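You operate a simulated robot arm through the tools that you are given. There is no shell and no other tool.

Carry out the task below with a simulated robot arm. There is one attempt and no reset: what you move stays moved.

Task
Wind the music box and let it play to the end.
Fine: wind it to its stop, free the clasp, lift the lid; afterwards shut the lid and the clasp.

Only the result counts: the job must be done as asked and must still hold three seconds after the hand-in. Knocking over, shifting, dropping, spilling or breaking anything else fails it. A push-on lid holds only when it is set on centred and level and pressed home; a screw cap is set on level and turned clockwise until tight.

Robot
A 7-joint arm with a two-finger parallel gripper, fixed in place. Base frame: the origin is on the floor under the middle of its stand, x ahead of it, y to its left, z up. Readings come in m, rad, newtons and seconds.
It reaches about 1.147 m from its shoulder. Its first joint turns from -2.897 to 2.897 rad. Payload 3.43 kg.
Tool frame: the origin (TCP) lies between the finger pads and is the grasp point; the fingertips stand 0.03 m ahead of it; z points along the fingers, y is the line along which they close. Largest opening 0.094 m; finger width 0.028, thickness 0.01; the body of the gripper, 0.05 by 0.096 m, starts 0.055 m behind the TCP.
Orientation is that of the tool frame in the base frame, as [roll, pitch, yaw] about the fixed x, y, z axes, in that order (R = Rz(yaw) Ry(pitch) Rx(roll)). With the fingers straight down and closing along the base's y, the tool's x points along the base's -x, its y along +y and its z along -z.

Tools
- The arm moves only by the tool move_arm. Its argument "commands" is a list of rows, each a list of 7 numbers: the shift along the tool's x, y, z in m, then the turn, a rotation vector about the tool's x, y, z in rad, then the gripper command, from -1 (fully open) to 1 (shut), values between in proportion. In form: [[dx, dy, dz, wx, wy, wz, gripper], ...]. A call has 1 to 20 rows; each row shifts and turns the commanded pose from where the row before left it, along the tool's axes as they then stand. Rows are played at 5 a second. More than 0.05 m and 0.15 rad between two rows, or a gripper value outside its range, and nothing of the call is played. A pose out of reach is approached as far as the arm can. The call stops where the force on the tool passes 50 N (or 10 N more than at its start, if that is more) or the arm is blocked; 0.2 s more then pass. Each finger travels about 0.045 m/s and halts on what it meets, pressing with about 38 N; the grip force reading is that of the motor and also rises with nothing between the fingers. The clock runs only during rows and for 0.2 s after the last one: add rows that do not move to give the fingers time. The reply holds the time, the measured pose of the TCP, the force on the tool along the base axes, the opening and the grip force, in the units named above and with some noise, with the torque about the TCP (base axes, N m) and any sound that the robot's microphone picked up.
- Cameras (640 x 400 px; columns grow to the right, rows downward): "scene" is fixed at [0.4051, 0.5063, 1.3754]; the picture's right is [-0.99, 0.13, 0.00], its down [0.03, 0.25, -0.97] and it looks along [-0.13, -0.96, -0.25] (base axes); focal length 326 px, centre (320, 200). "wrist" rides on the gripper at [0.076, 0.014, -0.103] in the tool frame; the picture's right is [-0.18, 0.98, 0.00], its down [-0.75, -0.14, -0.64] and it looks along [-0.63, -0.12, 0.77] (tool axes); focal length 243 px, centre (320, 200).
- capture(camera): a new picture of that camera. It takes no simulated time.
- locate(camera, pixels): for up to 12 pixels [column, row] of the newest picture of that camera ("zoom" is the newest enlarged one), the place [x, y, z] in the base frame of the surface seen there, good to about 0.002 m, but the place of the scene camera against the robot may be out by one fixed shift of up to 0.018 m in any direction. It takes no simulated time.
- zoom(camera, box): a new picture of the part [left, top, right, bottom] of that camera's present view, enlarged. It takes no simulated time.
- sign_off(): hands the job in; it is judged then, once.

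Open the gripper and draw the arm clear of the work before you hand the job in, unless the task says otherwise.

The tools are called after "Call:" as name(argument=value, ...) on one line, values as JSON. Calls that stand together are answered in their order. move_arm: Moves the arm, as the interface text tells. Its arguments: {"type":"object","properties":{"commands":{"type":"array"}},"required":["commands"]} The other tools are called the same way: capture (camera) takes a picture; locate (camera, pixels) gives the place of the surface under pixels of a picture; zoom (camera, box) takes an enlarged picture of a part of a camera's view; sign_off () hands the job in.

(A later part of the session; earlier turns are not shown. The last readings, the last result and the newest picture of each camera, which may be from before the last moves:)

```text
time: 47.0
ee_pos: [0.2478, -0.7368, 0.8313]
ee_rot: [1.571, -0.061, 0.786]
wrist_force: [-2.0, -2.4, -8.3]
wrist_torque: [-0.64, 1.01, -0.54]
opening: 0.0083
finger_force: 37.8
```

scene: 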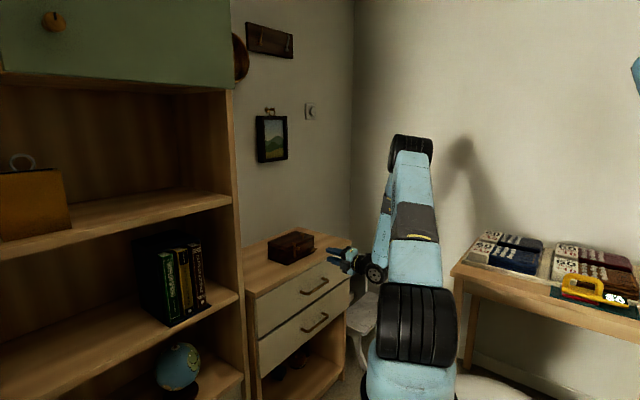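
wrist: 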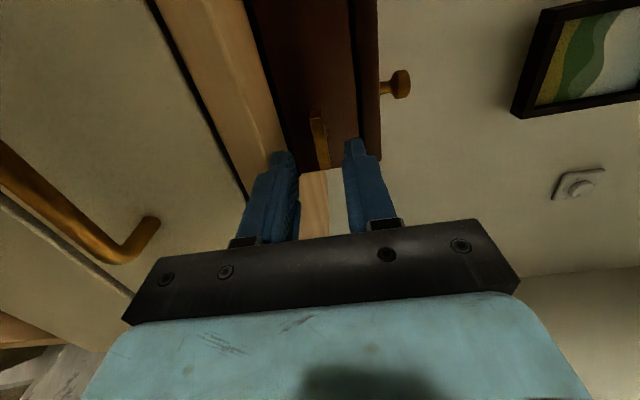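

At 0.06 rad the axial torque is already about 1.2 Nm, so the key is firmly at its stop. I open the fingers and withdraw straight back.

Call:
move_arm(commands=[[0, 0, 0, 0, 0, 0, 0.8], [0, 0, 0, 0, 0, 0, 0.4], [0, 0, 0, 0, 0, 0, 0.4], [0, 0, -0.01, 0, 0, 0, 0.4], [0, 0, -0.02, 0, 0, 0, 0.4], [0, 0, -0.03, 0, 0, 0, 0.4], [0, 0, -0.03, 0, 0, 0, 0.4], [0, 0, 0, 0, 0, 0, 0.4]])

Call:
capture(camera="wrist")

Call:
zoom(camera="scene", box=[280, 232, 324, 262])

```text
time: 48.8
ee_pos: [0.1854, -0.673, 0.8311]
ee_rot: [1.573, -0.061, 0.786]
wrist_force: [0.8, -0.5, 0.3]
wrist_torque: [-0.02, 0.02, -0.01]
opening: 0.0282
finger_force: 0.0
```

```text
taken
```

wrist: 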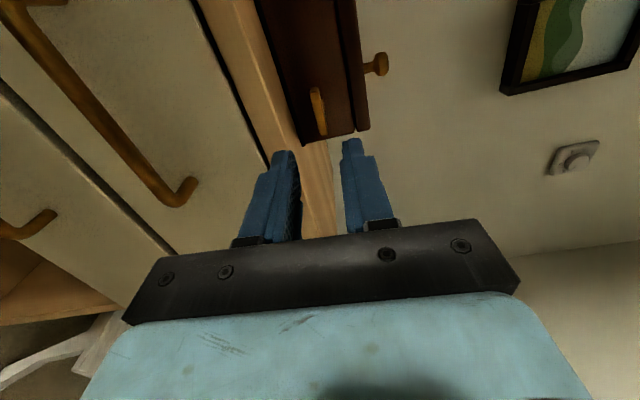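

```text
13.33 times, centred on (302, 247) of scene
```

zoom: 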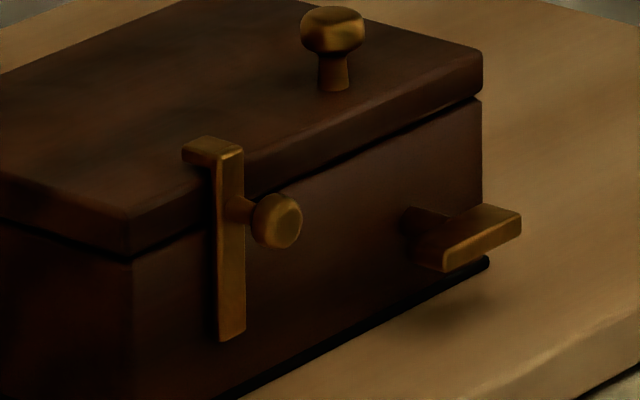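

The key stays level; the box has shifted by only a millimetre or two. Next is the clasp: I move sideways to its height, well in front, and turn the hand so the fingers close horizontally with the camera above.

Call:
move_arm(commands=[[0.0304, 0.0105, 0, 0, 0, 0, 0.4], [0.0304, 0.0105, 0, 0, 0, 0, 0.4], [0.0304, 0.0105, 0, 0, 0, 0, 0.2], [0, 0, 0, 0, 0, 0.1373, -0.06], [0, 0, 0, 0, 0, 0.1373, -0.06], [0, 0, 0, 0, 0, 0.1373, -0.06], [0, 0, 0, 0, 0, 0.1373, -0.06], [0, 0, 0, 0, 0, 0.1373, -0.06], [0, 0, 0, 0, 0, 0.1373, -0.06], [0, 0, 0, 0, 0, 0.1373, -0.06], [0, 0, 0, 0, 0, 0.1373, -0.06], [0, 0, 0, 0, 0, 0.1373, -0.06], [0, 0, 0, 0, 0, 0.1373, -0.06], [0, 0, 0, 0, 0, 0.1373, -0.06], [0, 0, 0, 0, 0, 0, -0.06]])

Call:
capture(camera="wrist")

Call:
capture(camera="scene")

```text
time: 52.0
ee_pos: [0.2479, -0.6106, 0.8689]
ee_rot: [-1.698, -1.568, -2.23]
wrist_force: [-0.4, 0.6, 0.2]
wrist_torque: [-0.01, 0.0, -0.01]
opening: 0.0499
finger_force: 0.1
```

```text
taken
```

wrist: 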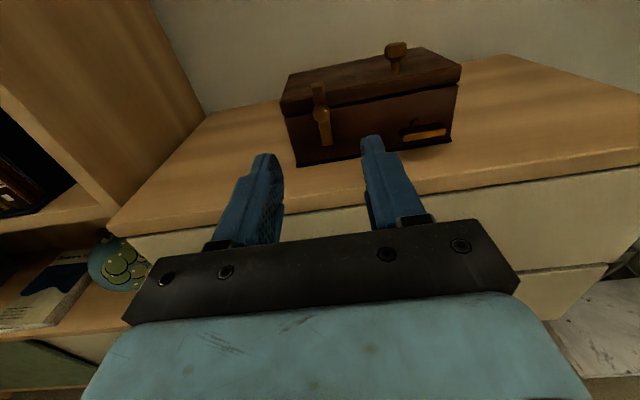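

```text
taken
```

scene: 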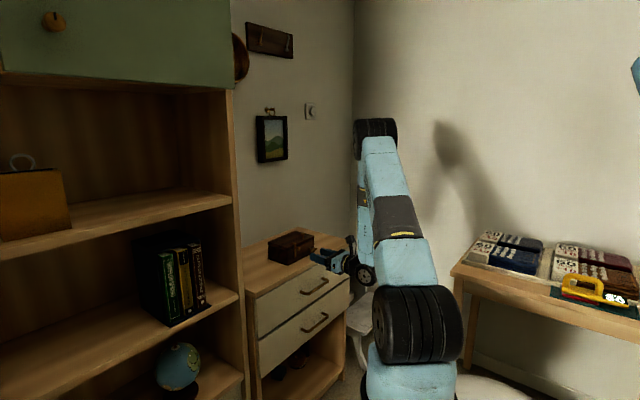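

The clasp stands upright before the hand in the wrist view, its knob about (321,114). I enlarge it and measure knob, bar and hook.

Call:
zoom(camera="wrist", box=[280, 70, 360, 170])

Call:
zoom(camera="wrist", box=[270, 30, 470, 170])

```text
4.00 times, centred on (320, 120) of wrist
```

zoom: 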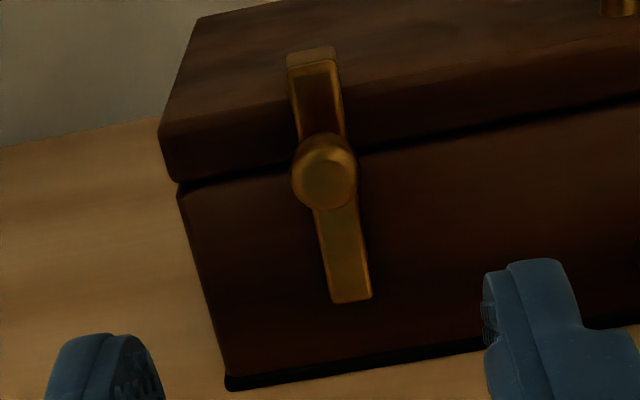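

```text
2.86 times, centred on (370, 100) of wrist
```

zoom: 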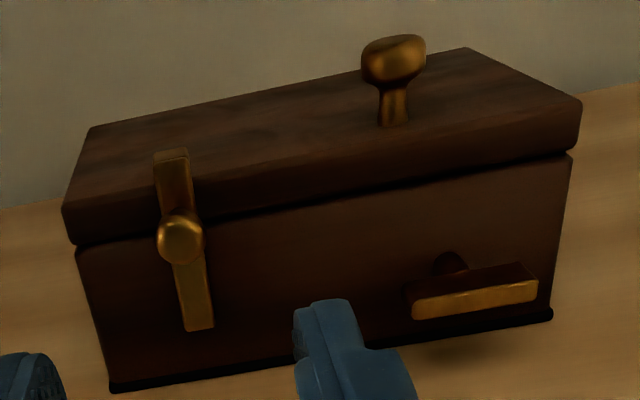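

Call:
locate(camera="zoom", pixels=[[180, 240], [160, 240], [200, 240], [180, 262], [195, 310], [210, 320], [188, 325], [172, 165], [172, 153], [178, 190], [175, 160], [182, 205]])

Call:
locate(camera="zoom", pixels=[[70, 235], [560, 150], [85, 260], [560, 165], [115, 375], [415, 310], [535, 290], [475, 300], [395, 60], [392, 110], [100, 200], [500, 130]])

```text
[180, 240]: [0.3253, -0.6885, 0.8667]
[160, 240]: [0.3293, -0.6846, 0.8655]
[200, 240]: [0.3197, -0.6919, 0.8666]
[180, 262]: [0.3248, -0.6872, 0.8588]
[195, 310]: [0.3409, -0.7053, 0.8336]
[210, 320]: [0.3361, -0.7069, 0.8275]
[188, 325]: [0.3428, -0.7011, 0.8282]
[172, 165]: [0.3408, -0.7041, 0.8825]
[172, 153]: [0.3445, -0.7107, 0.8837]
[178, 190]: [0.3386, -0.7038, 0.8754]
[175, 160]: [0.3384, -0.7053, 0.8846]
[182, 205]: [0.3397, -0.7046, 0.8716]
```

```text
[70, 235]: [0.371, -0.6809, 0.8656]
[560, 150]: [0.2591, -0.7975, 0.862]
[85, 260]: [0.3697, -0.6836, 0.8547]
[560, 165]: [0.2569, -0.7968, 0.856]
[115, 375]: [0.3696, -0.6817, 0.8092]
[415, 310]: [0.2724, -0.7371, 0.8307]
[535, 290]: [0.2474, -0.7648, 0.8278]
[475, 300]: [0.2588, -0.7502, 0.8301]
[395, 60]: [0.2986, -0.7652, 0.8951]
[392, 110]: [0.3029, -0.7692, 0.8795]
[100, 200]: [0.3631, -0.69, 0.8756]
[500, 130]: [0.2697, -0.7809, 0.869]
```

The knob head is centred near u = -0.257, z = 0.867, its front at n = -0.716 and the bar behind it at n = -0.740. I bring the open fingers around the knob, stopping 10 mm short of the bar.

Call:
move_arm(commands=[[-0.001, 0.0005, 0.025, 0, 0, 0, -0.06], [-0.001, 0, 0.025, 0, 0, 0, -0.06], [0, 0, 0.025, 0, 0, 0, -0.06], [0, 0, 0.016, 0, 0, 0, -0.06], [0, 0, 0, 0, 0, 0, -0.06]])

Call:
zoom(camera="wrist", box=[220, 90, 420, 230])

Call:
zoom(camera="scene", box=[275, 225, 350, 275])

```text
time: 53.2
ee_pos: [0.3132, -0.6762, 0.8666]
ee_rot: [-1.878, -1.569, -2.05]
wrist_force: [-0.3, 0.4, -0.2]
wrist_torque: [-0.02, 0.02, -0.01]
opening: 0.0498
finger_force: 0.1
```

```text
2.86 times, centred on (320, 160) of wrist
```

zoom: 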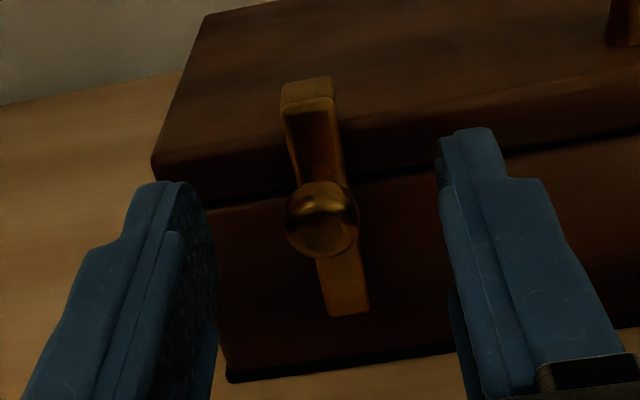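

```text
8.00 times, centred on (312, 250) of scene
```

zoom: 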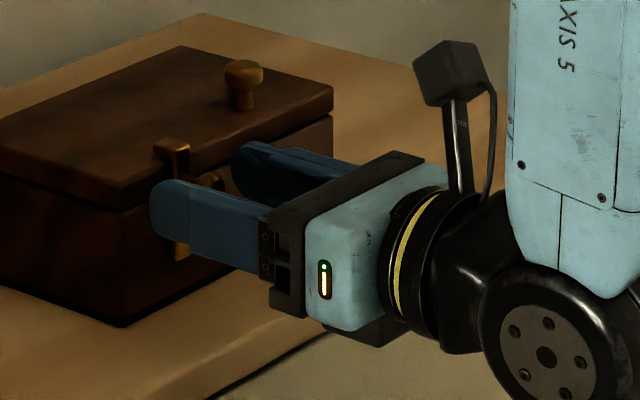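

The fingers stand on both sides of the knob (knob at (322,218) in the enlarged view). I close them.

Call:
move_arm(commands=[[0, 0, 0, 0, 0, 0, 0.3], [0, 0, 0, 0, 0, 0, 0.5], [0, 0, 0, 0, 0, 0, 0.7], [0, 0, 0, 0, 0, 0, 1], [0, 0, 0, 0, 0, 0, 1], [0, 0, 0, 0, 0, 0, 1]])

Call:
zoom(camera="wrist", box=[220, 90, 420, 230])

```text
time: 54.6
ee_pos: [0.3129, -0.6764, 0.8666]
ee_rot: [-1.852, -1.57, -2.074]
wrist_force: [-1.4, -4.0, 0.3]
wrist_torque: [-0.06, -0.03, -0.08]
opening: 0.0148
finger_force: 37.7
```

```text
2.86 times, centred on (320, 160) of wrist
```

zoom: 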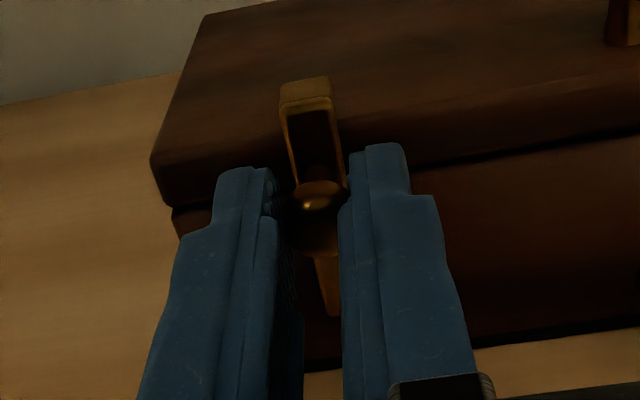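

The knob is held (0.0148 m). I pull it gently outward along the swing arc by a few millimetres and read the force.

Call:
move_arm(commands=[[-0.001, 0.0005, -0.0015, 0, 0, 0, 1], [-0.001, 0, -0.0015, 0, 0, 0, 1], [0, 0, 0, 0, 0, 0, 1]])

Call:
zoom(camera="wrist", box=[220, 90, 420, 230])

```text
time: 55.4
ee_pos: [0.3106, -0.6734, 0.8658]
ee_rot: [0.002, -1.569, 2.353]
wrist_force: [7.7, -13.1, 12.4]
wrist_torque: [-0.8, -0.78, -0.13]
opening: 0.0149
finger_force: 38.1
```

```text
2.86 times, centred on (320, 160) of wrist
```

zoom: 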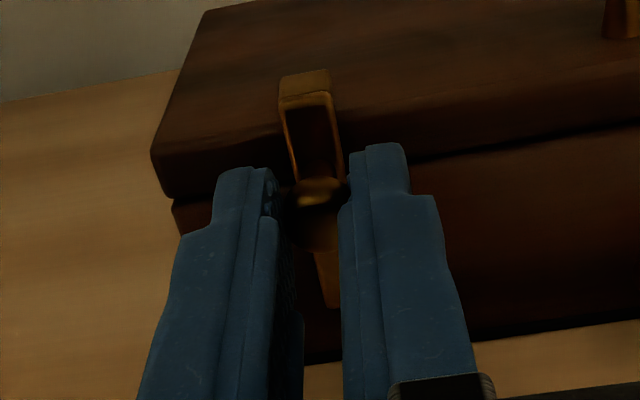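

There is about 15 N pulling back and 12 N upward, so it resists or has only just begun to move. I measure where the hook and bar now are.

Call:
locate(camera="zoom", pixels=[[305, 98], [305, 88], [305, 76], [318, 190], [330, 295], [328, 280], [200, 175], [190, 225], [285, 110], [330, 105], [320, 170], [450, 250]])

Call:
zoom(camera="scene", box=[275, 225, 350, 275])

```text
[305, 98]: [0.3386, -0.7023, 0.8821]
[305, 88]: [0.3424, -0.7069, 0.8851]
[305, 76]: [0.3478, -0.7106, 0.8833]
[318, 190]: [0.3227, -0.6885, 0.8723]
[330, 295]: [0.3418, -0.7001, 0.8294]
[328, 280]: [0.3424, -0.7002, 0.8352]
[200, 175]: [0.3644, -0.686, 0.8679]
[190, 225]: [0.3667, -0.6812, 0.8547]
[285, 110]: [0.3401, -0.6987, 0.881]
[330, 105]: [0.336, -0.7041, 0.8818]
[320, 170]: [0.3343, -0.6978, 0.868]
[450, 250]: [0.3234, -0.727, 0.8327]
```

```text
8.00 times, centred on (312, 250) of scene
```

zoom: 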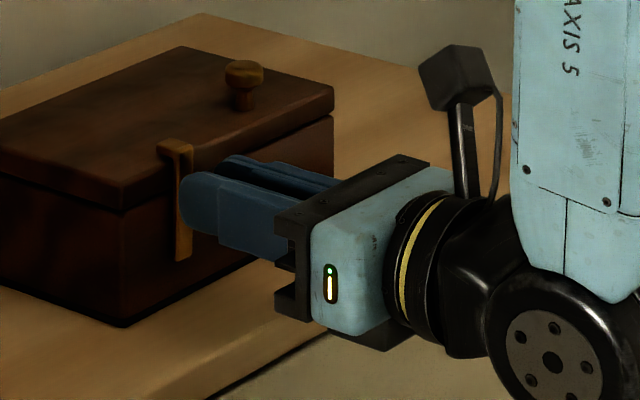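

The hook moved out about 3 mm while a couple of roughly 0.8 Nm built up: the clasp does swing open about its foot, but the knob drags in the pads. A hand that starts from above and tips forward with the clasp will follow better, so I let go and back off.

Call:
move_arm(commands=[[0, 0, 0, 0, 0, 0, 0.4], [0, 0, 0, 0, 0, 0, -0.06], [0, 0, 0, 0, 0, 0, -0.06], [0, 0, -0.01, 0, 0, 0, -0.06], [0, 0, -0.02, 0, 0, 0, -0.06], [0, 0, -0.03, 0, 0, 0, -0.06], [0, 0, -0.03, 0, 0, 0, -0.06], [0, 0, 0, 0, 0, 0, -0.06]])

Call:
zoom(camera="wrist", box=[270, 30, 470, 170])

Call:
zoom(camera="scene", box=[280, 232, 324, 262])

```text
time: 57.2
ee_pos: [0.2475, -0.609, 0.8645]
ee_rot: [-1.913, -1.569, -2.013]
wrist_force: [0.8, -0.2, 0.4]
wrist_torque: [-0.02, 0.01, 0.02]
opening: 0.0497
finger_force: 0.0
```

```text
2.86 times, centred on (370, 100) of wrist
```

zoom: 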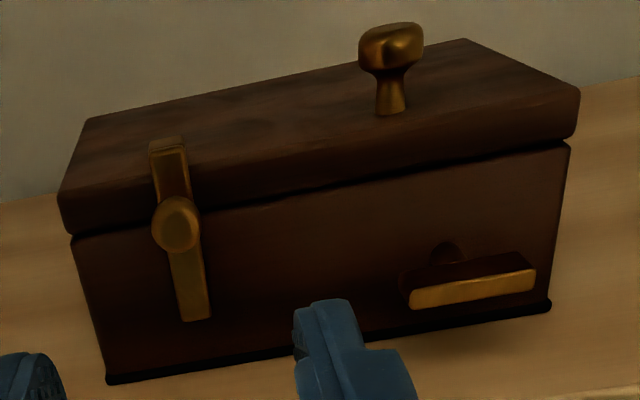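

```text
13.33 times, centred on (302, 247) of scene
```

zoom: 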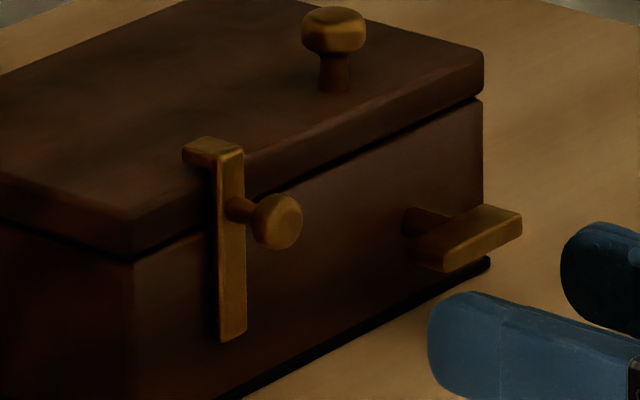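

The clasp has settled back upright. In free space I roll the hand half a turn (camera below/front), so I can then tip it to point down over the clasp knob.

Call:
move_arm(commands=[[0.005, 0, -0.003, 0, 0, -0.1496, -0.06], [0.005, 0, -0.003, 0, 0, -0.1496, -0.06], [0, 0, 0, 0, 0, -0.1496, -0.06], [0, 0, 0, 0, 0, -0.1496, -0.06], [0, 0, 0, 0, 0, -0.1496, -0.06], [0, 0, 0, 0, 0, -0.1496, -0.06], [0, 0, 0, 0, 0, -0.1496, -0.06], [0, 0, 0, 0, 0, -0.1496, -0.06], [0, 0, 0, 0, 0, -0.1496, -0.06], [0, 0, 0, 0, 0, -0.1496, -0.06], [0, 0, 0, 0, 0, -0.1496, -0.06], [0, 0, 0, 0, 0, -0.1496, -0.06], [0, 0, 0, 0, 0, -0.1496, -0.06], [0, 0, 0, 0, 0, -0.1496, -0.06], [0, 0, 0, 0, 0, -0.1496, -0.06], [0, 0, 0, 0, 0, -0.1496, -0.06], [0, 0, 0, 0, 0, -0.1496, -0.06], [0, 0, 0, 0, 0, -0.1496, -0.06], [0, 0, 0, 0, 0, -0.1496, -0.06], [0, 0, 0, 0, 0, -0.1496, -0.06]])

Call:
capture(camera="scene")

```text
time: 61.4
ee_pos: [0.2427, -0.6055, 0.8746]
ee_rot: [1.573, 1.423, 0.789]
wrist_force: [-0.9, -0.8, 0.8]
wrist_torque: [0.03, -0.02, 0.02]
opening: 0.0497
finger_force: 0.0
```

```text
taken
```

scene: 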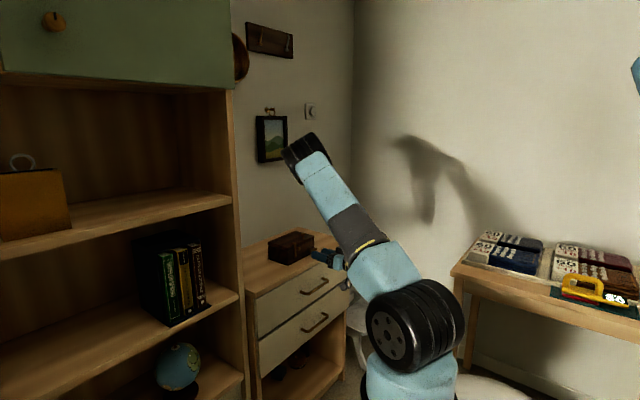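

The roll is nearly complete. I finish it, raise the hand, and tip it to point 75° downwards, still in front of the dresser.

Call:
move_arm(commands=[[-0.02, 0, 0, 0, 0, -0.147, -0.06], [-0.03, 0, 0, 0, 0, 0, -0.06], [-0.03, 0, 0, 0, 0, 0, -0.06], [-0.03, 0, 0, 0, 0, 0, -0.06], [0, 0, 0, 0, 0.131, 0, -0.06], [0, 0, 0, 0, 0.131, 0, -0.06], [0, 0, 0, 0, 0.131, 0, -0.06], [0, 0, 0, 0, 0.131, 0, -0.06], [0, 0, 0, 0, 0.131, 0, -0.06], [0, 0, 0, 0, 0.131, 0, -0.06], [0, 0, 0, 0, 0.131, 0, -0.06], [0, 0, 0, 0, 0.131, 0, -0.06], [0, 0, 0, 0, 0.131, 0, -0.06], [0, 0, 0, 0, 0.131, 0, -0.06], [0, 0, 0, 0, 0, 0, -0.06]])

Call:
capture(camera="scene")

Call:
capture(camera="wrist")

```text
time: 64.6
ee_pos: [0.2409, -0.6073, 0.9837]
ee_rot: [3.138, 0.257, 2.354]
wrist_force: [-0.3, 0.1, 0.3]
wrist_torque: [0.02, -0.02, 0.0]
opening: 0.0497
finger_force: 0.1
```

```text
taken
```

scene: 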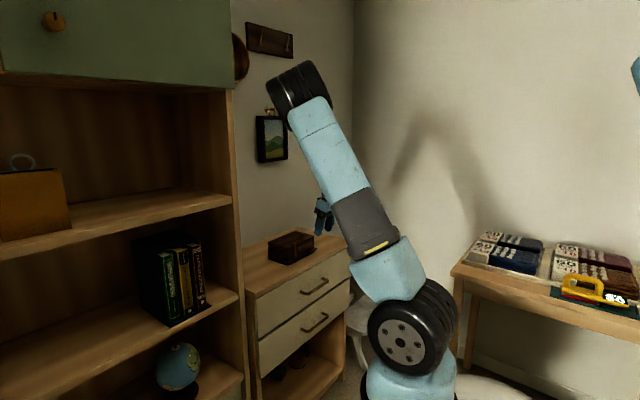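

```text
taken
```

wrist: 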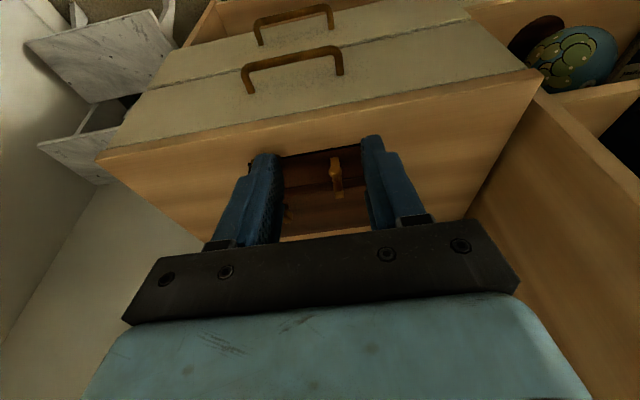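

The hand points 75° down and the clasp shows between the fingers at (337,170). I enlarge and measure it from here to fix its exact place.

Call:
zoom(camera="wrist", box=[270, 140, 390, 240])

```text
4.00 times, centred on (330, 190) of wrist
```

zoom: 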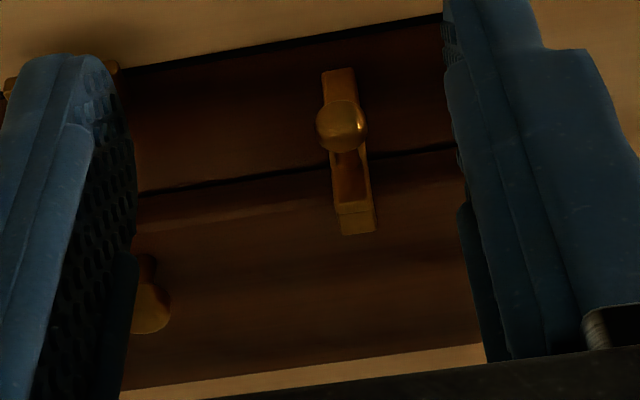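

Call:
locate(camera="zoom", pixels=[[342, 125], [322, 125], [364, 125], [342, 105], [342, 150], [340, 80], [352, 190], [355, 208], [358, 225], [280, 150], [280, 200], [400, 250]])

```text
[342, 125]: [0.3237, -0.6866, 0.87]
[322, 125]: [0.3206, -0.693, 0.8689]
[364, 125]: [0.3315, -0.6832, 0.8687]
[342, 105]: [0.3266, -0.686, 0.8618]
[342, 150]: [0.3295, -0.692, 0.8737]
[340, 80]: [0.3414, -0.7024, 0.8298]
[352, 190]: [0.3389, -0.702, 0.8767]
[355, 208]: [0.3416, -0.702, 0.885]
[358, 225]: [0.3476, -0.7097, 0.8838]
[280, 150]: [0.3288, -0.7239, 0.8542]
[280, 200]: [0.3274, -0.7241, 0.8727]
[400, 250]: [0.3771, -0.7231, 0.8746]
```

The knob head is centred at n = -0.720, z = 0.867, u = -0.2565, about 0.015 m across. I bring the fingers down astride it in five steps.

Call:
move_arm(commands=[[-0.0173, 0.0005, 0.0251, 0, 0, 0, 0.1], [-0.0173, 0.0005, 0.0251, 0, 0, 0, 0.1], [-0.0173, 0.0005, 0.0251, 0, 0, 0, 0.1], [-0.0173, 0.0005, 0.0251, 0, 0, 0, 0.1], [-0.0123, 0.0005, 0.0171, 0, 0, 0, 0.1], [0, 0, 0, 0, 0, 0, 0.1]])

Call:
zoom(camera="wrist", box=[220, 90, 420, 230])

Call:
zoom(camera="scene", box=[275, 215, 350, 275])

```text
time: 66.0
ee_pos: [0.3186, -0.6834, 0.8928]
ee_rot: [3.138, 0.259, 2.355]
wrist_force: [0.8, 0.4, -0.4]
wrist_torque: [-0.01, -0.02, -0.02]
opening: 0.0424
finger_force: 0.1
```

```text
2.86 times, centred on (320, 160) of wrist
```

zoom: 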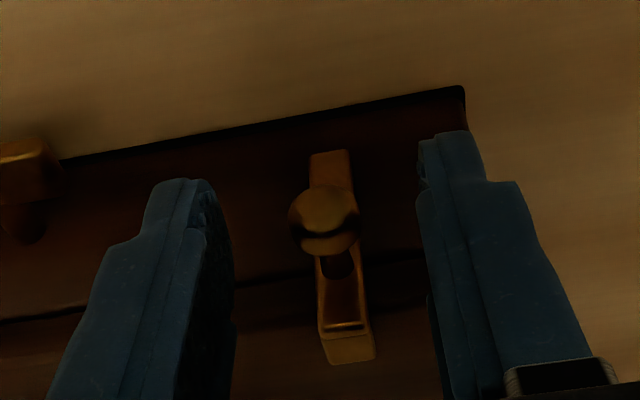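

```text
6.67 times, centred on (312, 245) of scene
```

zoom: 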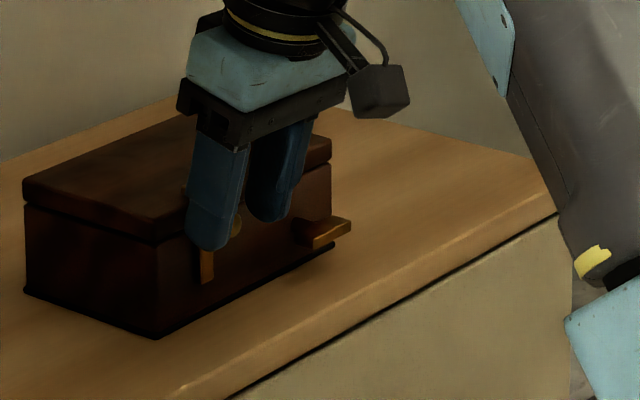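

The knob sits between the fingers, slightly to the right of the middle. I make the last 1 cm and close the fingers on it.

Call:
move_arm(commands=[[-0.0022, 0.0012, 0.0049, 0, 0, 0, 0.1], [-0.0022, 0, 0.0049, 0, 0, 0, 0.1], [0, 0, 0, 0, 0, 0, 0.4], [0, 0, 0, 0, 0, 0, 0.6], [0, 0, 0, 0, 0, 0, 1], [0, 0, 0, 0, 0, 0, 1], [0, 0, 0, 0, 0, 0, 1]])

Call:
zoom(camera="wrist", box=[220, 90, 420, 230])

Call:
zoom(camera="scene", box=[275, 215, 350, 275])

```text
time: 67.6
ee_pos: [0.3252, -0.6868, 0.8832]
ee_rot: [3.139, 0.261, 2.353]
wrist_force: [-6.7, -7.7, 0.6]
wrist_torque: [-0.07, 0.12, -0.08]
opening: 0.0147
finger_force: 38.3
```

```text
2.86 times, centred on (320, 160) of wrist
```

zoom: 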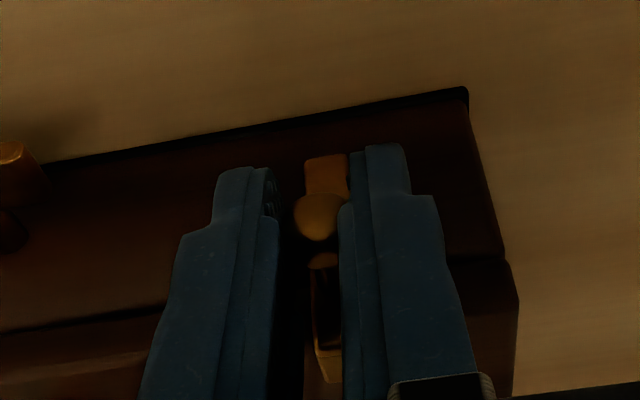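

```text
6.67 times, centred on (312, 245) of scene
```

zoom: 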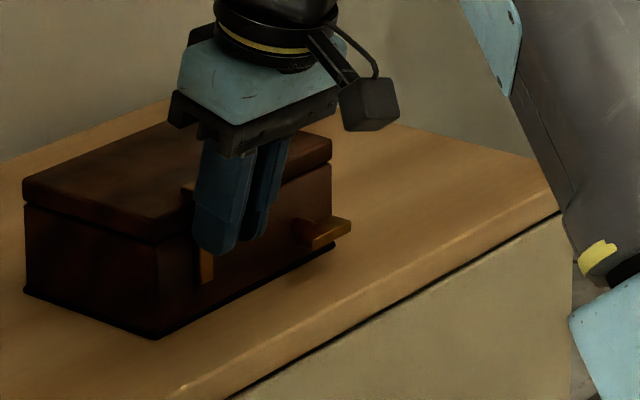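

The knob is held again (0.0147 m) with a 10 N side load, which I relieve by shifting 1 mm. Then I tip the hand together with the knob about the clasp's foot by a first 8°.

Call:
move_arm(commands=[[0, -0.001, 0, 0, 0, 0, 1], [0.0041, 0, 0.001, 0, -0.07, 0, 1], [0.0041, 0, 0.001, 0, -0.07, 0, 1], [0, 0, 0, 0, 0, 0, 1]])

Call:
zoom(camera="wrist", box=[220, 90, 420, 230])

Call:
zoom(camera="scene", box=[275, 215, 350, 275])

```text
time: 68.6
ee_pos: [0.3192, -0.682, 0.8786]
ee_rot: [3.135, 0.401, 2.353]
wrist_force: [-6.4, 2.3, 3.8]
wrist_torque: [0.13, 0.14, -0.05]
opening: 0.015
finger_force: 38.0
```

```text
2.86 times, centred on (320, 160) of wrist
```

zoom: 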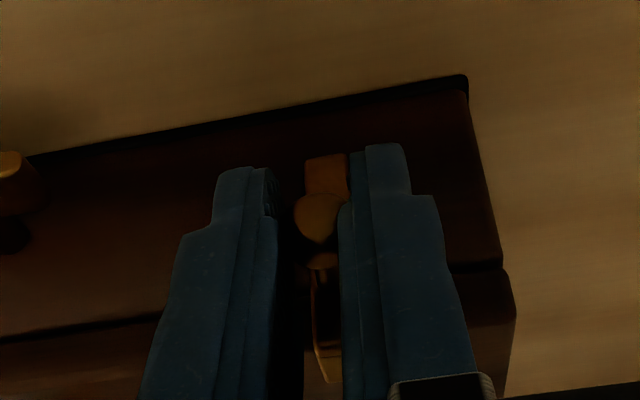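

```text
6.67 times, centred on (312, 245) of scene
```

zoom: 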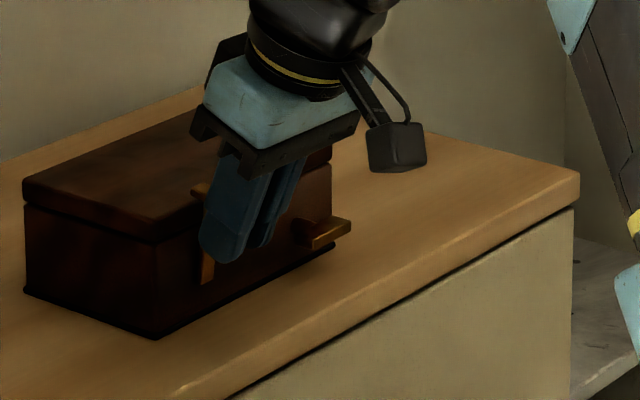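

The clasp swings out with the hand with only a few newtons (hook now at (200,190) of the scene close-up, box unmoved). I carry on along the same arc.

Call:
move_arm(commands=[[0.0042, 0, 0.001, 0, -0.07, 0, 1], [0.0042, 0, 0.001, 0, -0.07, 0, 1], [0.0042, 0, 0.001, 0, -0.07, 0, 1], [0.0042, 0, 0.001, 0, -0.07, 0, 1], [0, 0, 0, 0, 0, 0, 1]])

Call:
zoom(camera="scene", box=[275, 215, 350, 275])

```text
time: 69.8
ee_pos: [0.3107, -0.673, 0.8679]
ee_rot: [3.138, 0.682, 2.352]
wrist_force: [-7.2, 4.6, 14.1]
wrist_torque: [-0.23, -0.2, -0.06]
opening: 0.0147
finger_force: 38.3
```

```text
6.67 times, centred on (312, 245) of scene
```

zoom: 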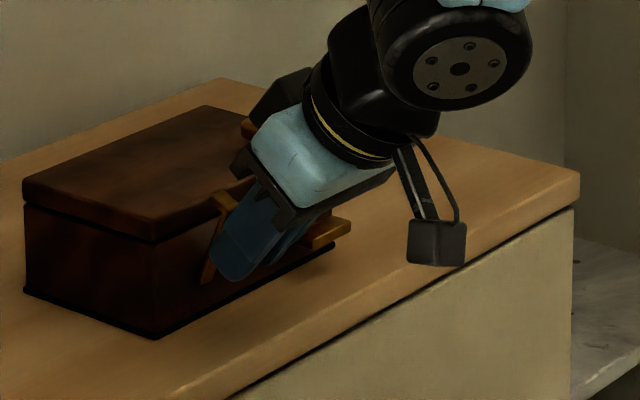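

The reaction (about 15 N along the bar) shows the foot sits a little lower and further out than assumed. I correct by 2 mm and continue the arc with the better centre.

Call:
move_arm(commands=[[-0.0003, 0, -0.0019, 0, 0, 0, 1], [0.0041, 0, 0.0006, 0, -0.07, 0, 1], [0.0041, 0, 0.0006, 0, -0.07, 0, 1], [0.0041, 0, 0.0006, 0, -0.07, 0, 1], [0.0041, 0, 0.0006, 0, -0.07, 0, 1], [0, 0, 0, 0, 0, 0, 1]])

Call:
zoom(camera="scene", box=[275, 215, 350, 275])

```text
time: 71.2
ee_pos: [0.3028, -0.6649, 0.8536]
ee_rot: [3.132, 0.958, 2.35]
wrist_force: [1.1, 2.9, -0.1]
wrist_torque: [0.41, 0.28, 0.02]
opening: 0.0145
finger_force: 38.2
```

```text
6.67 times, centred on (312, 245) of scene
```

zoom: 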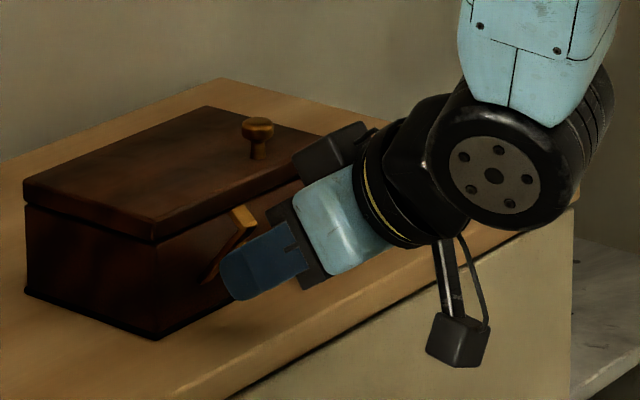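

Forces are almost nil now and the clasp stands at about 40°. I continue to about 60°.

Call:
move_arm(commands=[[0.0041, 0, 0.0006, 0, -0.07, 0, 1], [0.0041, 0, 0.0006, 0, -0.07, 0, 1], [0.0041, 0, 0.0006, 0, -0.07, 0, 1], [0.0041, 0, 0.0006, 0, -0.07, 0, 1], [0.0041, 0, 0.0006, 0, -0.07, 0, 1], [0, 0, 0, 0, 0, 0, 1]])

Call:
zoom(camera="scene", box=[275, 215, 350, 275])

Call:
capture(camera="scene")

```text
time: 72.6
ee_pos: [0.2971, -0.6605, 0.8354]
ee_rot: [3.128, 1.309, 2.342]
wrist_force: [0.7, 3.5, -0.1]
wrist_torque: [0.33, 0.32, 0.08]
opening: 0.0146
finger_force: 38.5
```

```text
6.67 times, centred on (312, 245) of scene
```

zoom: 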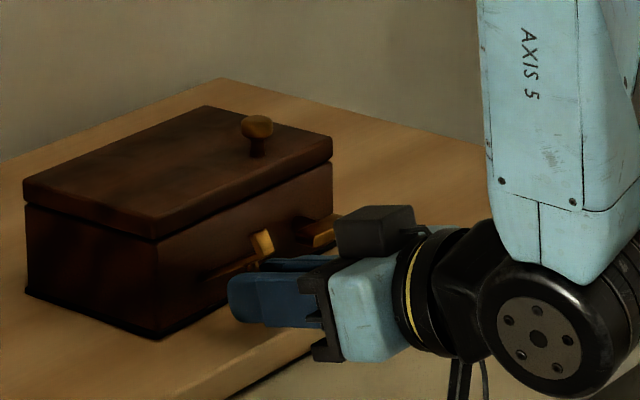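

```text
taken
```

scene: 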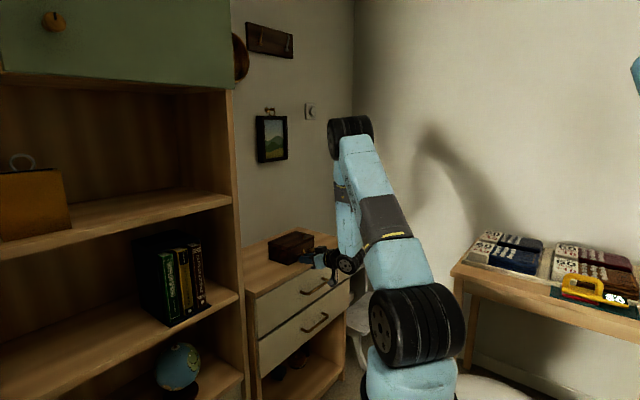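

The clasp is swung out about 60°, well clear of the lid. I open the fingers and withdraw along the hand's axis.

Call:
move_arm(commands=[[0, 0, 0, 0, 0, 0, 0.5], [0, 0, 0, 0, 0, 0, 0.1], [0, 0, 0, 0, 0, 0, -0.06], [0, 0, -0.01, 0, 0, 0, -0.06], [0, 0, -0.02, 0, 0, 0, -0.06], [0, 0, -0.03, 0, 0, 0, -0.06], [0, 0, -0.03, 0, 0, 0, -0.06], [0, 0, 0, 0, 0, 0, -0.06]])

Call:
zoom(camera="scene", box=[275, 225, 335, 270])

Call:
capture(camera="wrist")

```text
time: 74.4
ee_pos: [0.236, -0.5991, 0.8609]
ee_rot: [3.125, 1.308, 2.339]
wrist_force: [0.2, 0.2, 0.1]
wrist_torque: [-0.01, -0.02, 0.0]
opening: 0.0499
finger_force: 0.0
```

```text
8.89 times, centred on (305, 248) of scene
```

zoom: 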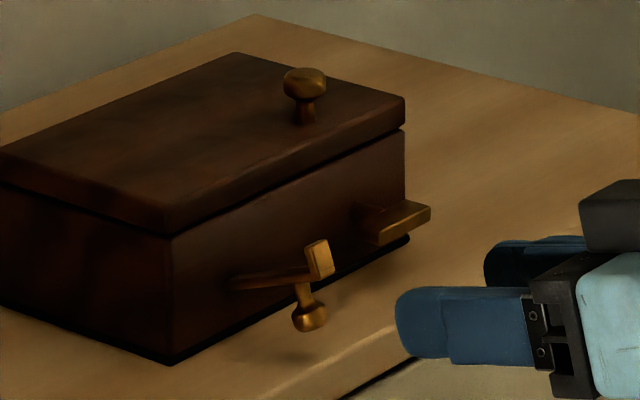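

```text
taken
```

wrist: 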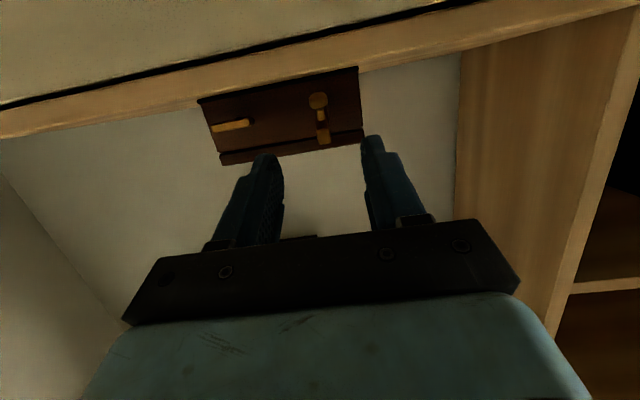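

The clasp now rests open, nearly level, at (280,275) of the close-up. Next the lid: I raise the hand, shift it towards the lid knob and tip it down 45° to see and measure the knob.

Call:
move_arm(commands=[[-0.0274, -0.0133, 0.0016, 0, 0, 0, -0.06], [-0.0274, -0.0133, 0.0016, 0, 0, 0, -0.06], [-0.0274, -0.0133, 0.0016, 0, 0, 0, -0.06], [-0.0274, -0.0133, 0.0016, 0, 0, 0, -0.06], [0, 0, 0, 0, 0.131, 0, -0.06], [0, 0, 0, 0, 0.131, 0, -0.06], [0, 0, 0, 0, 0.131, 0, -0.06], [0, 0, 0, 0, 0.131, 0, -0.06], [0, 0, 0, 0, 0, 0, -0.06]])

Call:
capture(camera="wrist")

Call:
zoom(camera="wrist", box=[230, 20, 430, 170])

```text
time: 76.4
ee_pos: [0.223, -0.6608, 0.962]
ee_rot: [3.137, 0.784, 2.353]
wrist_force: [0.8, -0.7, 0.6]
wrist_torque: [-0.01, 0.02, -0.01]
opening: 0.0497
finger_force: 0.0
```

```text
taken
```

wrist: 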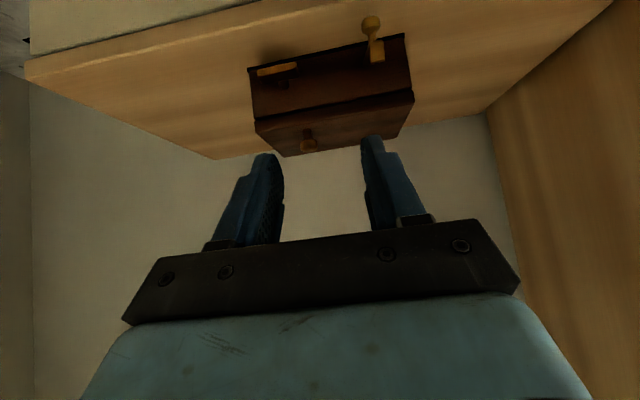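

```text
2.67 times, centred on (330, 95) of wrist
```

zoom: 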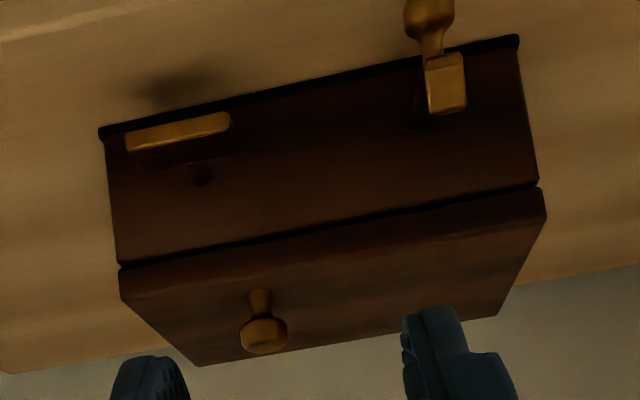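

The lid knob is at zoom (264,335), its stem foot at (258,295), and the clasp knob hangs out of the way at (428,15). I measure the lid knob, the lid's corners and the clasp.

Call:
locate(camera="zoom", pixels=[[264, 335], [245, 335], [284, 335], [264, 322], [264, 350], [259, 296], [200, 362], [495, 312], [540, 205], [122, 285], [445, 90], [428, 15]])

Call:
locate(camera="zoom", pixels=[[130, 145], [228, 120], [180, 132], [122, 255], [530, 180], [300, 300], [350, 330], [240, 310], [275, 310], [430, 300], [180, 325], [440, 60]])

```text
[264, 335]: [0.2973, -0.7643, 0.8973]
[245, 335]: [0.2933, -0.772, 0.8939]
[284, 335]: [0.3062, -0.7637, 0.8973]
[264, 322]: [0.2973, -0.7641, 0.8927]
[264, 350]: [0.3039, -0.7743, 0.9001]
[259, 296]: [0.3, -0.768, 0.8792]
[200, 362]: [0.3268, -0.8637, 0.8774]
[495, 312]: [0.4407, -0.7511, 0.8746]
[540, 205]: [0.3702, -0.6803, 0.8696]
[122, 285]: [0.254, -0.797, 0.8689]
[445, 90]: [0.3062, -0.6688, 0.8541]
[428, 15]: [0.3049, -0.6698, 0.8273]
```

```text
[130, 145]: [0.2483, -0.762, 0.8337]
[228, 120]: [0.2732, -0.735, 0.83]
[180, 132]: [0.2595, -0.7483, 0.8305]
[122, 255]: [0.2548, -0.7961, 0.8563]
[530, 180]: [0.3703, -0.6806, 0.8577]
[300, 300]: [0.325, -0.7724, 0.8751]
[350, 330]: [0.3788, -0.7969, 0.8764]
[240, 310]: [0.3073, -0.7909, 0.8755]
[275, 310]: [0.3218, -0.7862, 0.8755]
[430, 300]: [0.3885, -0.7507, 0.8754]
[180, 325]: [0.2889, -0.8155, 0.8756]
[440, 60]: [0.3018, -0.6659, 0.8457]
```

The knob head centres at n = -0.759, u = -0.331, z ≈ 0.894, and the clasp stays put at 60°. I level the hand to 5° below horizontal and bring it in front of the knob.

Call:
move_arm(commands=[[0, 0, 0, 0, -0.1164, 0, -0.06], [0, 0, 0, 0, -0.1164, 0, -0.06], [0, 0, 0, 0, -0.1164, 0, -0.06], [0, 0, 0, 0, -0.1164, 0, -0.06], [0, 0, 0, 0, -0.1164, 0, -0.06], [0, 0, 0, 0, -0.1164, 0, -0.06], [0.02, -0.0071, 0.0135, 0, 0, 0, -0.06], [0.02, -0.0071, 0.0135, 0, 0, 0, -0.06], [0.02, -0.0071, 0.0135, 0, 0, 0, -0.06], [0, 0, 0, 0, 0, 0, -0.06]])

Call:
capture(camera="wrist")

Call:
capture(camera="scene")

Call:
zoom(camera="scene", box=[275, 215, 365, 275])

```text
time: 78.6
ee_pos: [0.2321, -0.7022, 0.8989]
ee_rot: [3.096, 1.484, 2.309]
wrist_force: [0.0, 0.3, 0.5]
wrist_torque: [-0.05, 0.02, 0.03]
opening: 0.0498
finger_force: 0.0
```

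```text
taken
```

wrist: 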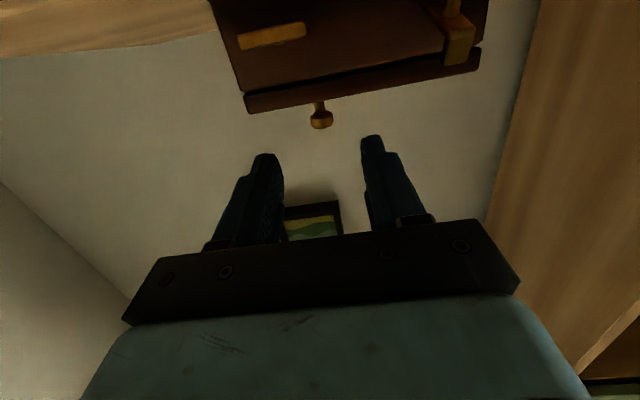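

```text
taken
```

scene: 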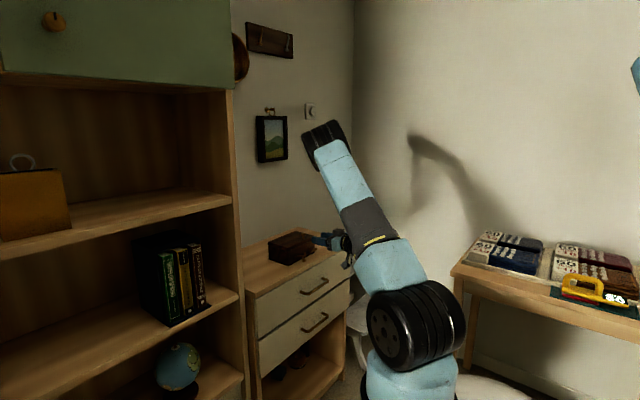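

```text
6.67 times, centred on (320, 245) of scene
```

zoom: 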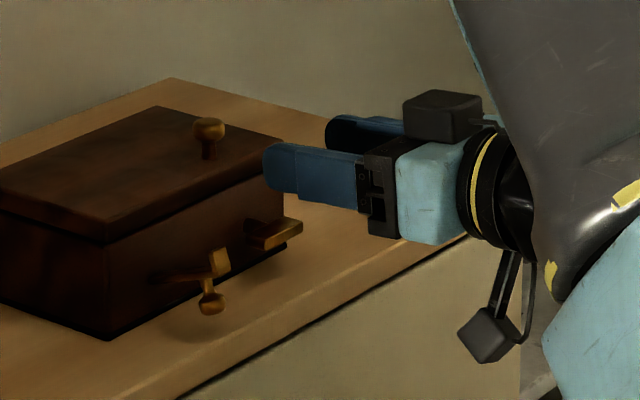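

The lid knob at (321,118) is dead ahead between the fingers. I advance 0.08 m so the fingers straddle it just above the lid.

Call:
move_arm(commands=[[-0.0018, 0.0003, 0.02, 0, 0, 0, -0.06], [-0.0018, 0.0003, 0.02, 0, 0, 0, -0.06], [-0.0018, 0.0003, 0.02, 0, 0, 0, -0.06], [-0.0018, 0, 0.0195, 0, 0, 0, -0.06], [0, 0, 0, 0, 0, 0, -0.06]])

Call:
zoom(camera="wrist", box=[220, 90, 420, 230])

Call:
zoom(camera="scene", box=[275, 215, 350, 270])

```text
time: 79.8
ee_pos: [0.2896, -0.7578, 0.8986]
ee_rot: [3.098, 1.484, 2.314]
wrist_force: [0.5, -1.5, -0.4]
wrist_torque: [-0.02, 0.03, 0.02]
opening: 0.0501
finger_force: 0.0
```

```text
2.86 times, centred on (320, 160) of wrist
```

zoom: 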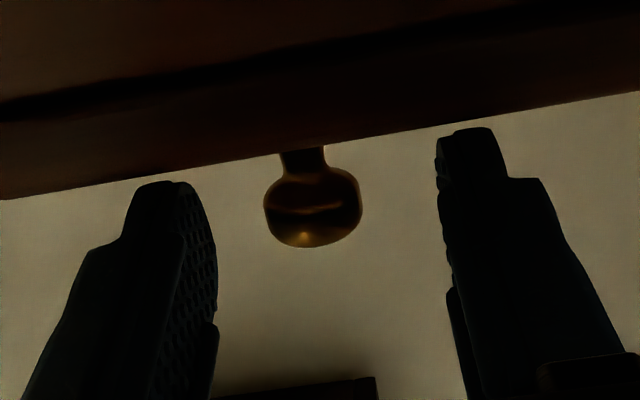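

```text
7.27 times, centred on (312, 242) of scene
```

zoom: 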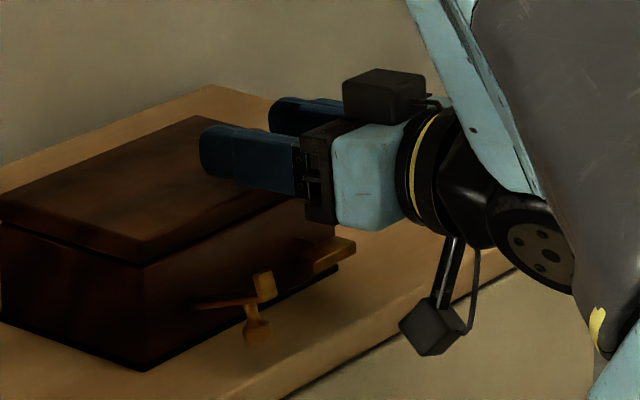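

The knob hangs centrally between the fingertips (312,205). I close on it.

Call:
move_arm(commands=[[0, 0, 0, 0, 0, 0, 0.3], [0, 0, 0, 0, 0, 0, 0.5], [0, 0, 0, 0, 0, 0, 0.7], [0, 0, 0, 0, 0, 0, 1], [0, 0, 0, 0, 0, 0, 1], [0, 0, 0, 0, 0, 0, 1]])

Call:
zoom(camera="wrist", box=[220, 90, 420, 230])

```text
time: 81.2
ee_pos: [0.2888, -0.7567, 0.8993]
ee_rot: [3.096, 1.483, 2.311]
wrist_force: [-3.6, -9.8, -0.2]
wrist_torque: [-0.09, 0.03, -0.21]
opening: 0.0191
finger_force: 37.7
```

```text
2.86 times, centred on (320, 160) of wrist
```

zoom: 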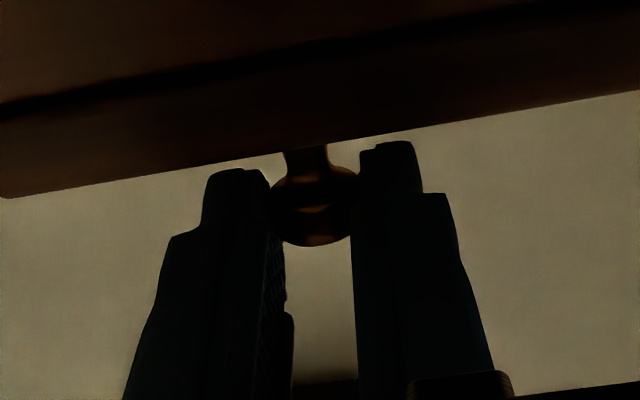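

The lid knob is held (0.019 m). I ease off the 10 N side load and lift the lid a first 6° about its back edge.

Call:
move_arm(commands=[[0, -0.001, 0, 0, 0, 0, 1], [-0.0056, 0, 0.0015, 0, 0.05, 0, 1], [-0.0056, 0, 0.0015, 0, 0.05, 0, 1], [0, 0, 0, 0, 0, 0, 1]])

Call:
zoom(camera="scene", box=[275, 215, 350, 270])

```text
time: 82.2
ee_pos: [0.2923, -0.7603, 0.9115]
ee_rot: [3.119, 1.381, 2.334]
wrist_force: [-2.6, 1.6, 0.4]
wrist_torque: [0.2, 0.17, 0.05]
opening: 0.0189
finger_force: 37.9
```

```text
7.27 times, centred on (312, 242) of scene
```

zoom: 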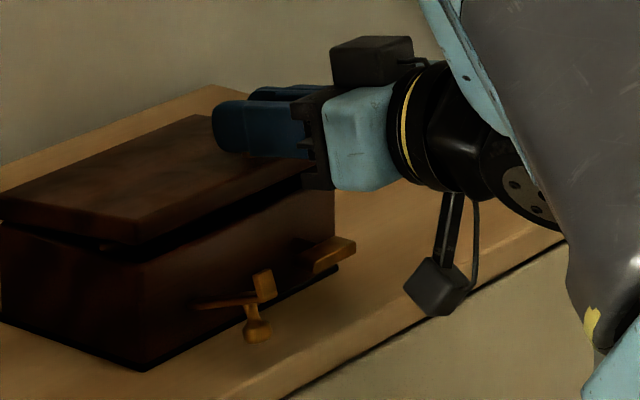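

The lid is rising with almost no force, a gap now showing along the front. I continue another 20°.

Call:
move_arm(commands=[[-0.0078, 0, 0.0022, 0, 0.07, 0, 1], [-0.0078, 0, 0.0022, 0, 0.07, 0, 1], [-0.0078, 0, 0.0022, 0, 0.07, 0, 1], [-0.0078, 0, 0.0022, 0, 0.07, 0, 1], [-0.0078, 0, 0.0022, 0, 0.07, 0, 1], [0, 0, 0, 0, 0, 0, 1]])

Call:
zoom(camera="scene", box=[275, 205, 350, 270])

```text
time: 83.6
ee_pos: [0.309, -0.7769, 0.9447]
ee_rot: [3.133, 1.035, 2.351]
wrist_force: [3.8, 7.7, 6.3]
wrist_torque: [-0.14, -0.38, 0.11]
opening: 0.019
finger_force: 37.8
```

```text
6.15 times, centred on (312, 238) of scene
```

zoom: 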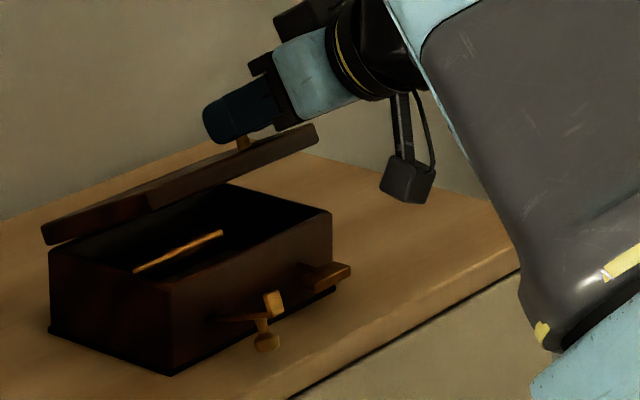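

The lid stands at 26° and inside a brass cylinder shows. With small corrections I lift on towards 60°, listening for the music.

Call:
move_arm(commands=[[-0.0005, 0.0007, -0.0006, 0, 0, 0, 1], [-0.0079, 0, 0.0022, 0, 0.07, 0, 1], [-0.0079, 0, 0.0022, 0, 0.07, 0, 1], [-0.0079, 0, 0.0022, 0, 0.07, 0, 1], [-0.0079, 0, 0.0022, 0, 0.07, 0, 1], [0, 0, 0, 0, 0, 0, 1]])

Call:
zoom(camera="scene", box=[265, 190, 355, 270])

```text
time: 85.0
ee_pos: [0.327, -0.7945, 0.9644]
ee_rot: [3.137, 0.751, 2.354]
wrist_force: [0.0, -1.0, -0.6]
wrist_torque: [0.11, 0.13, -0.04]
opening: 0.0189
finger_force: 38.2
```

```text
5.00 times, centred on (310, 230) of scene
```

zoom: 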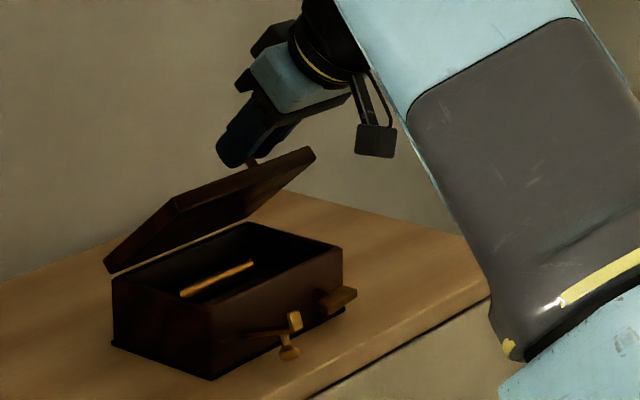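

The lid is at about 42° with hardly any load, still no sound. I lift further.

Call:
move_arm(commands=[[-0.0079, 0, 0.0022, 0, 0.07, 0, 1], [-0.0079, 0, 0.0022, 0, 0.07, 0, 1], [-0.0079, 0, 0.0022, 0, 0.07, 0, 1], [-0.0079, 0, 0.0022, 0, 0.07, 0, 1], [-0.0079, 0, 0.0022, 0, 0.07, 0, 1], [0, 0, 0, 0, 0, 0, 1]])

Call:
zoom(camera="scene", box=[265, 190, 355, 270])

```text
time: 86.4
ee_pos: [0.3542, -0.8223, 0.9785]
ee_rot: [3.139, 0.404, 2.355]
wrist_force: [5.9, 0.3, -0.6]
wrist_torque: [-0.18, -0.32, -0.05]
opening: 0.019
finger_force: 38.2
```

```text
5.00 times, centred on (310, 230) of scene
```

zoom: 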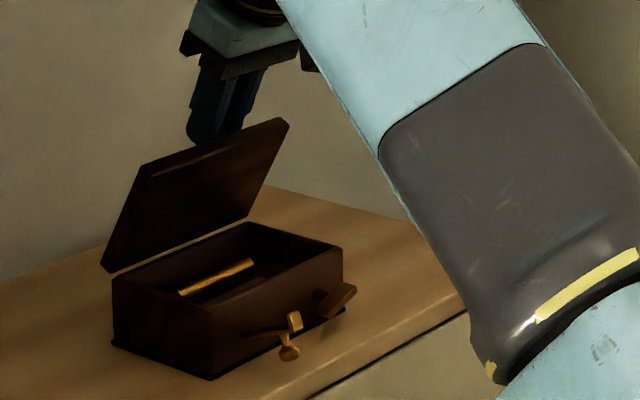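

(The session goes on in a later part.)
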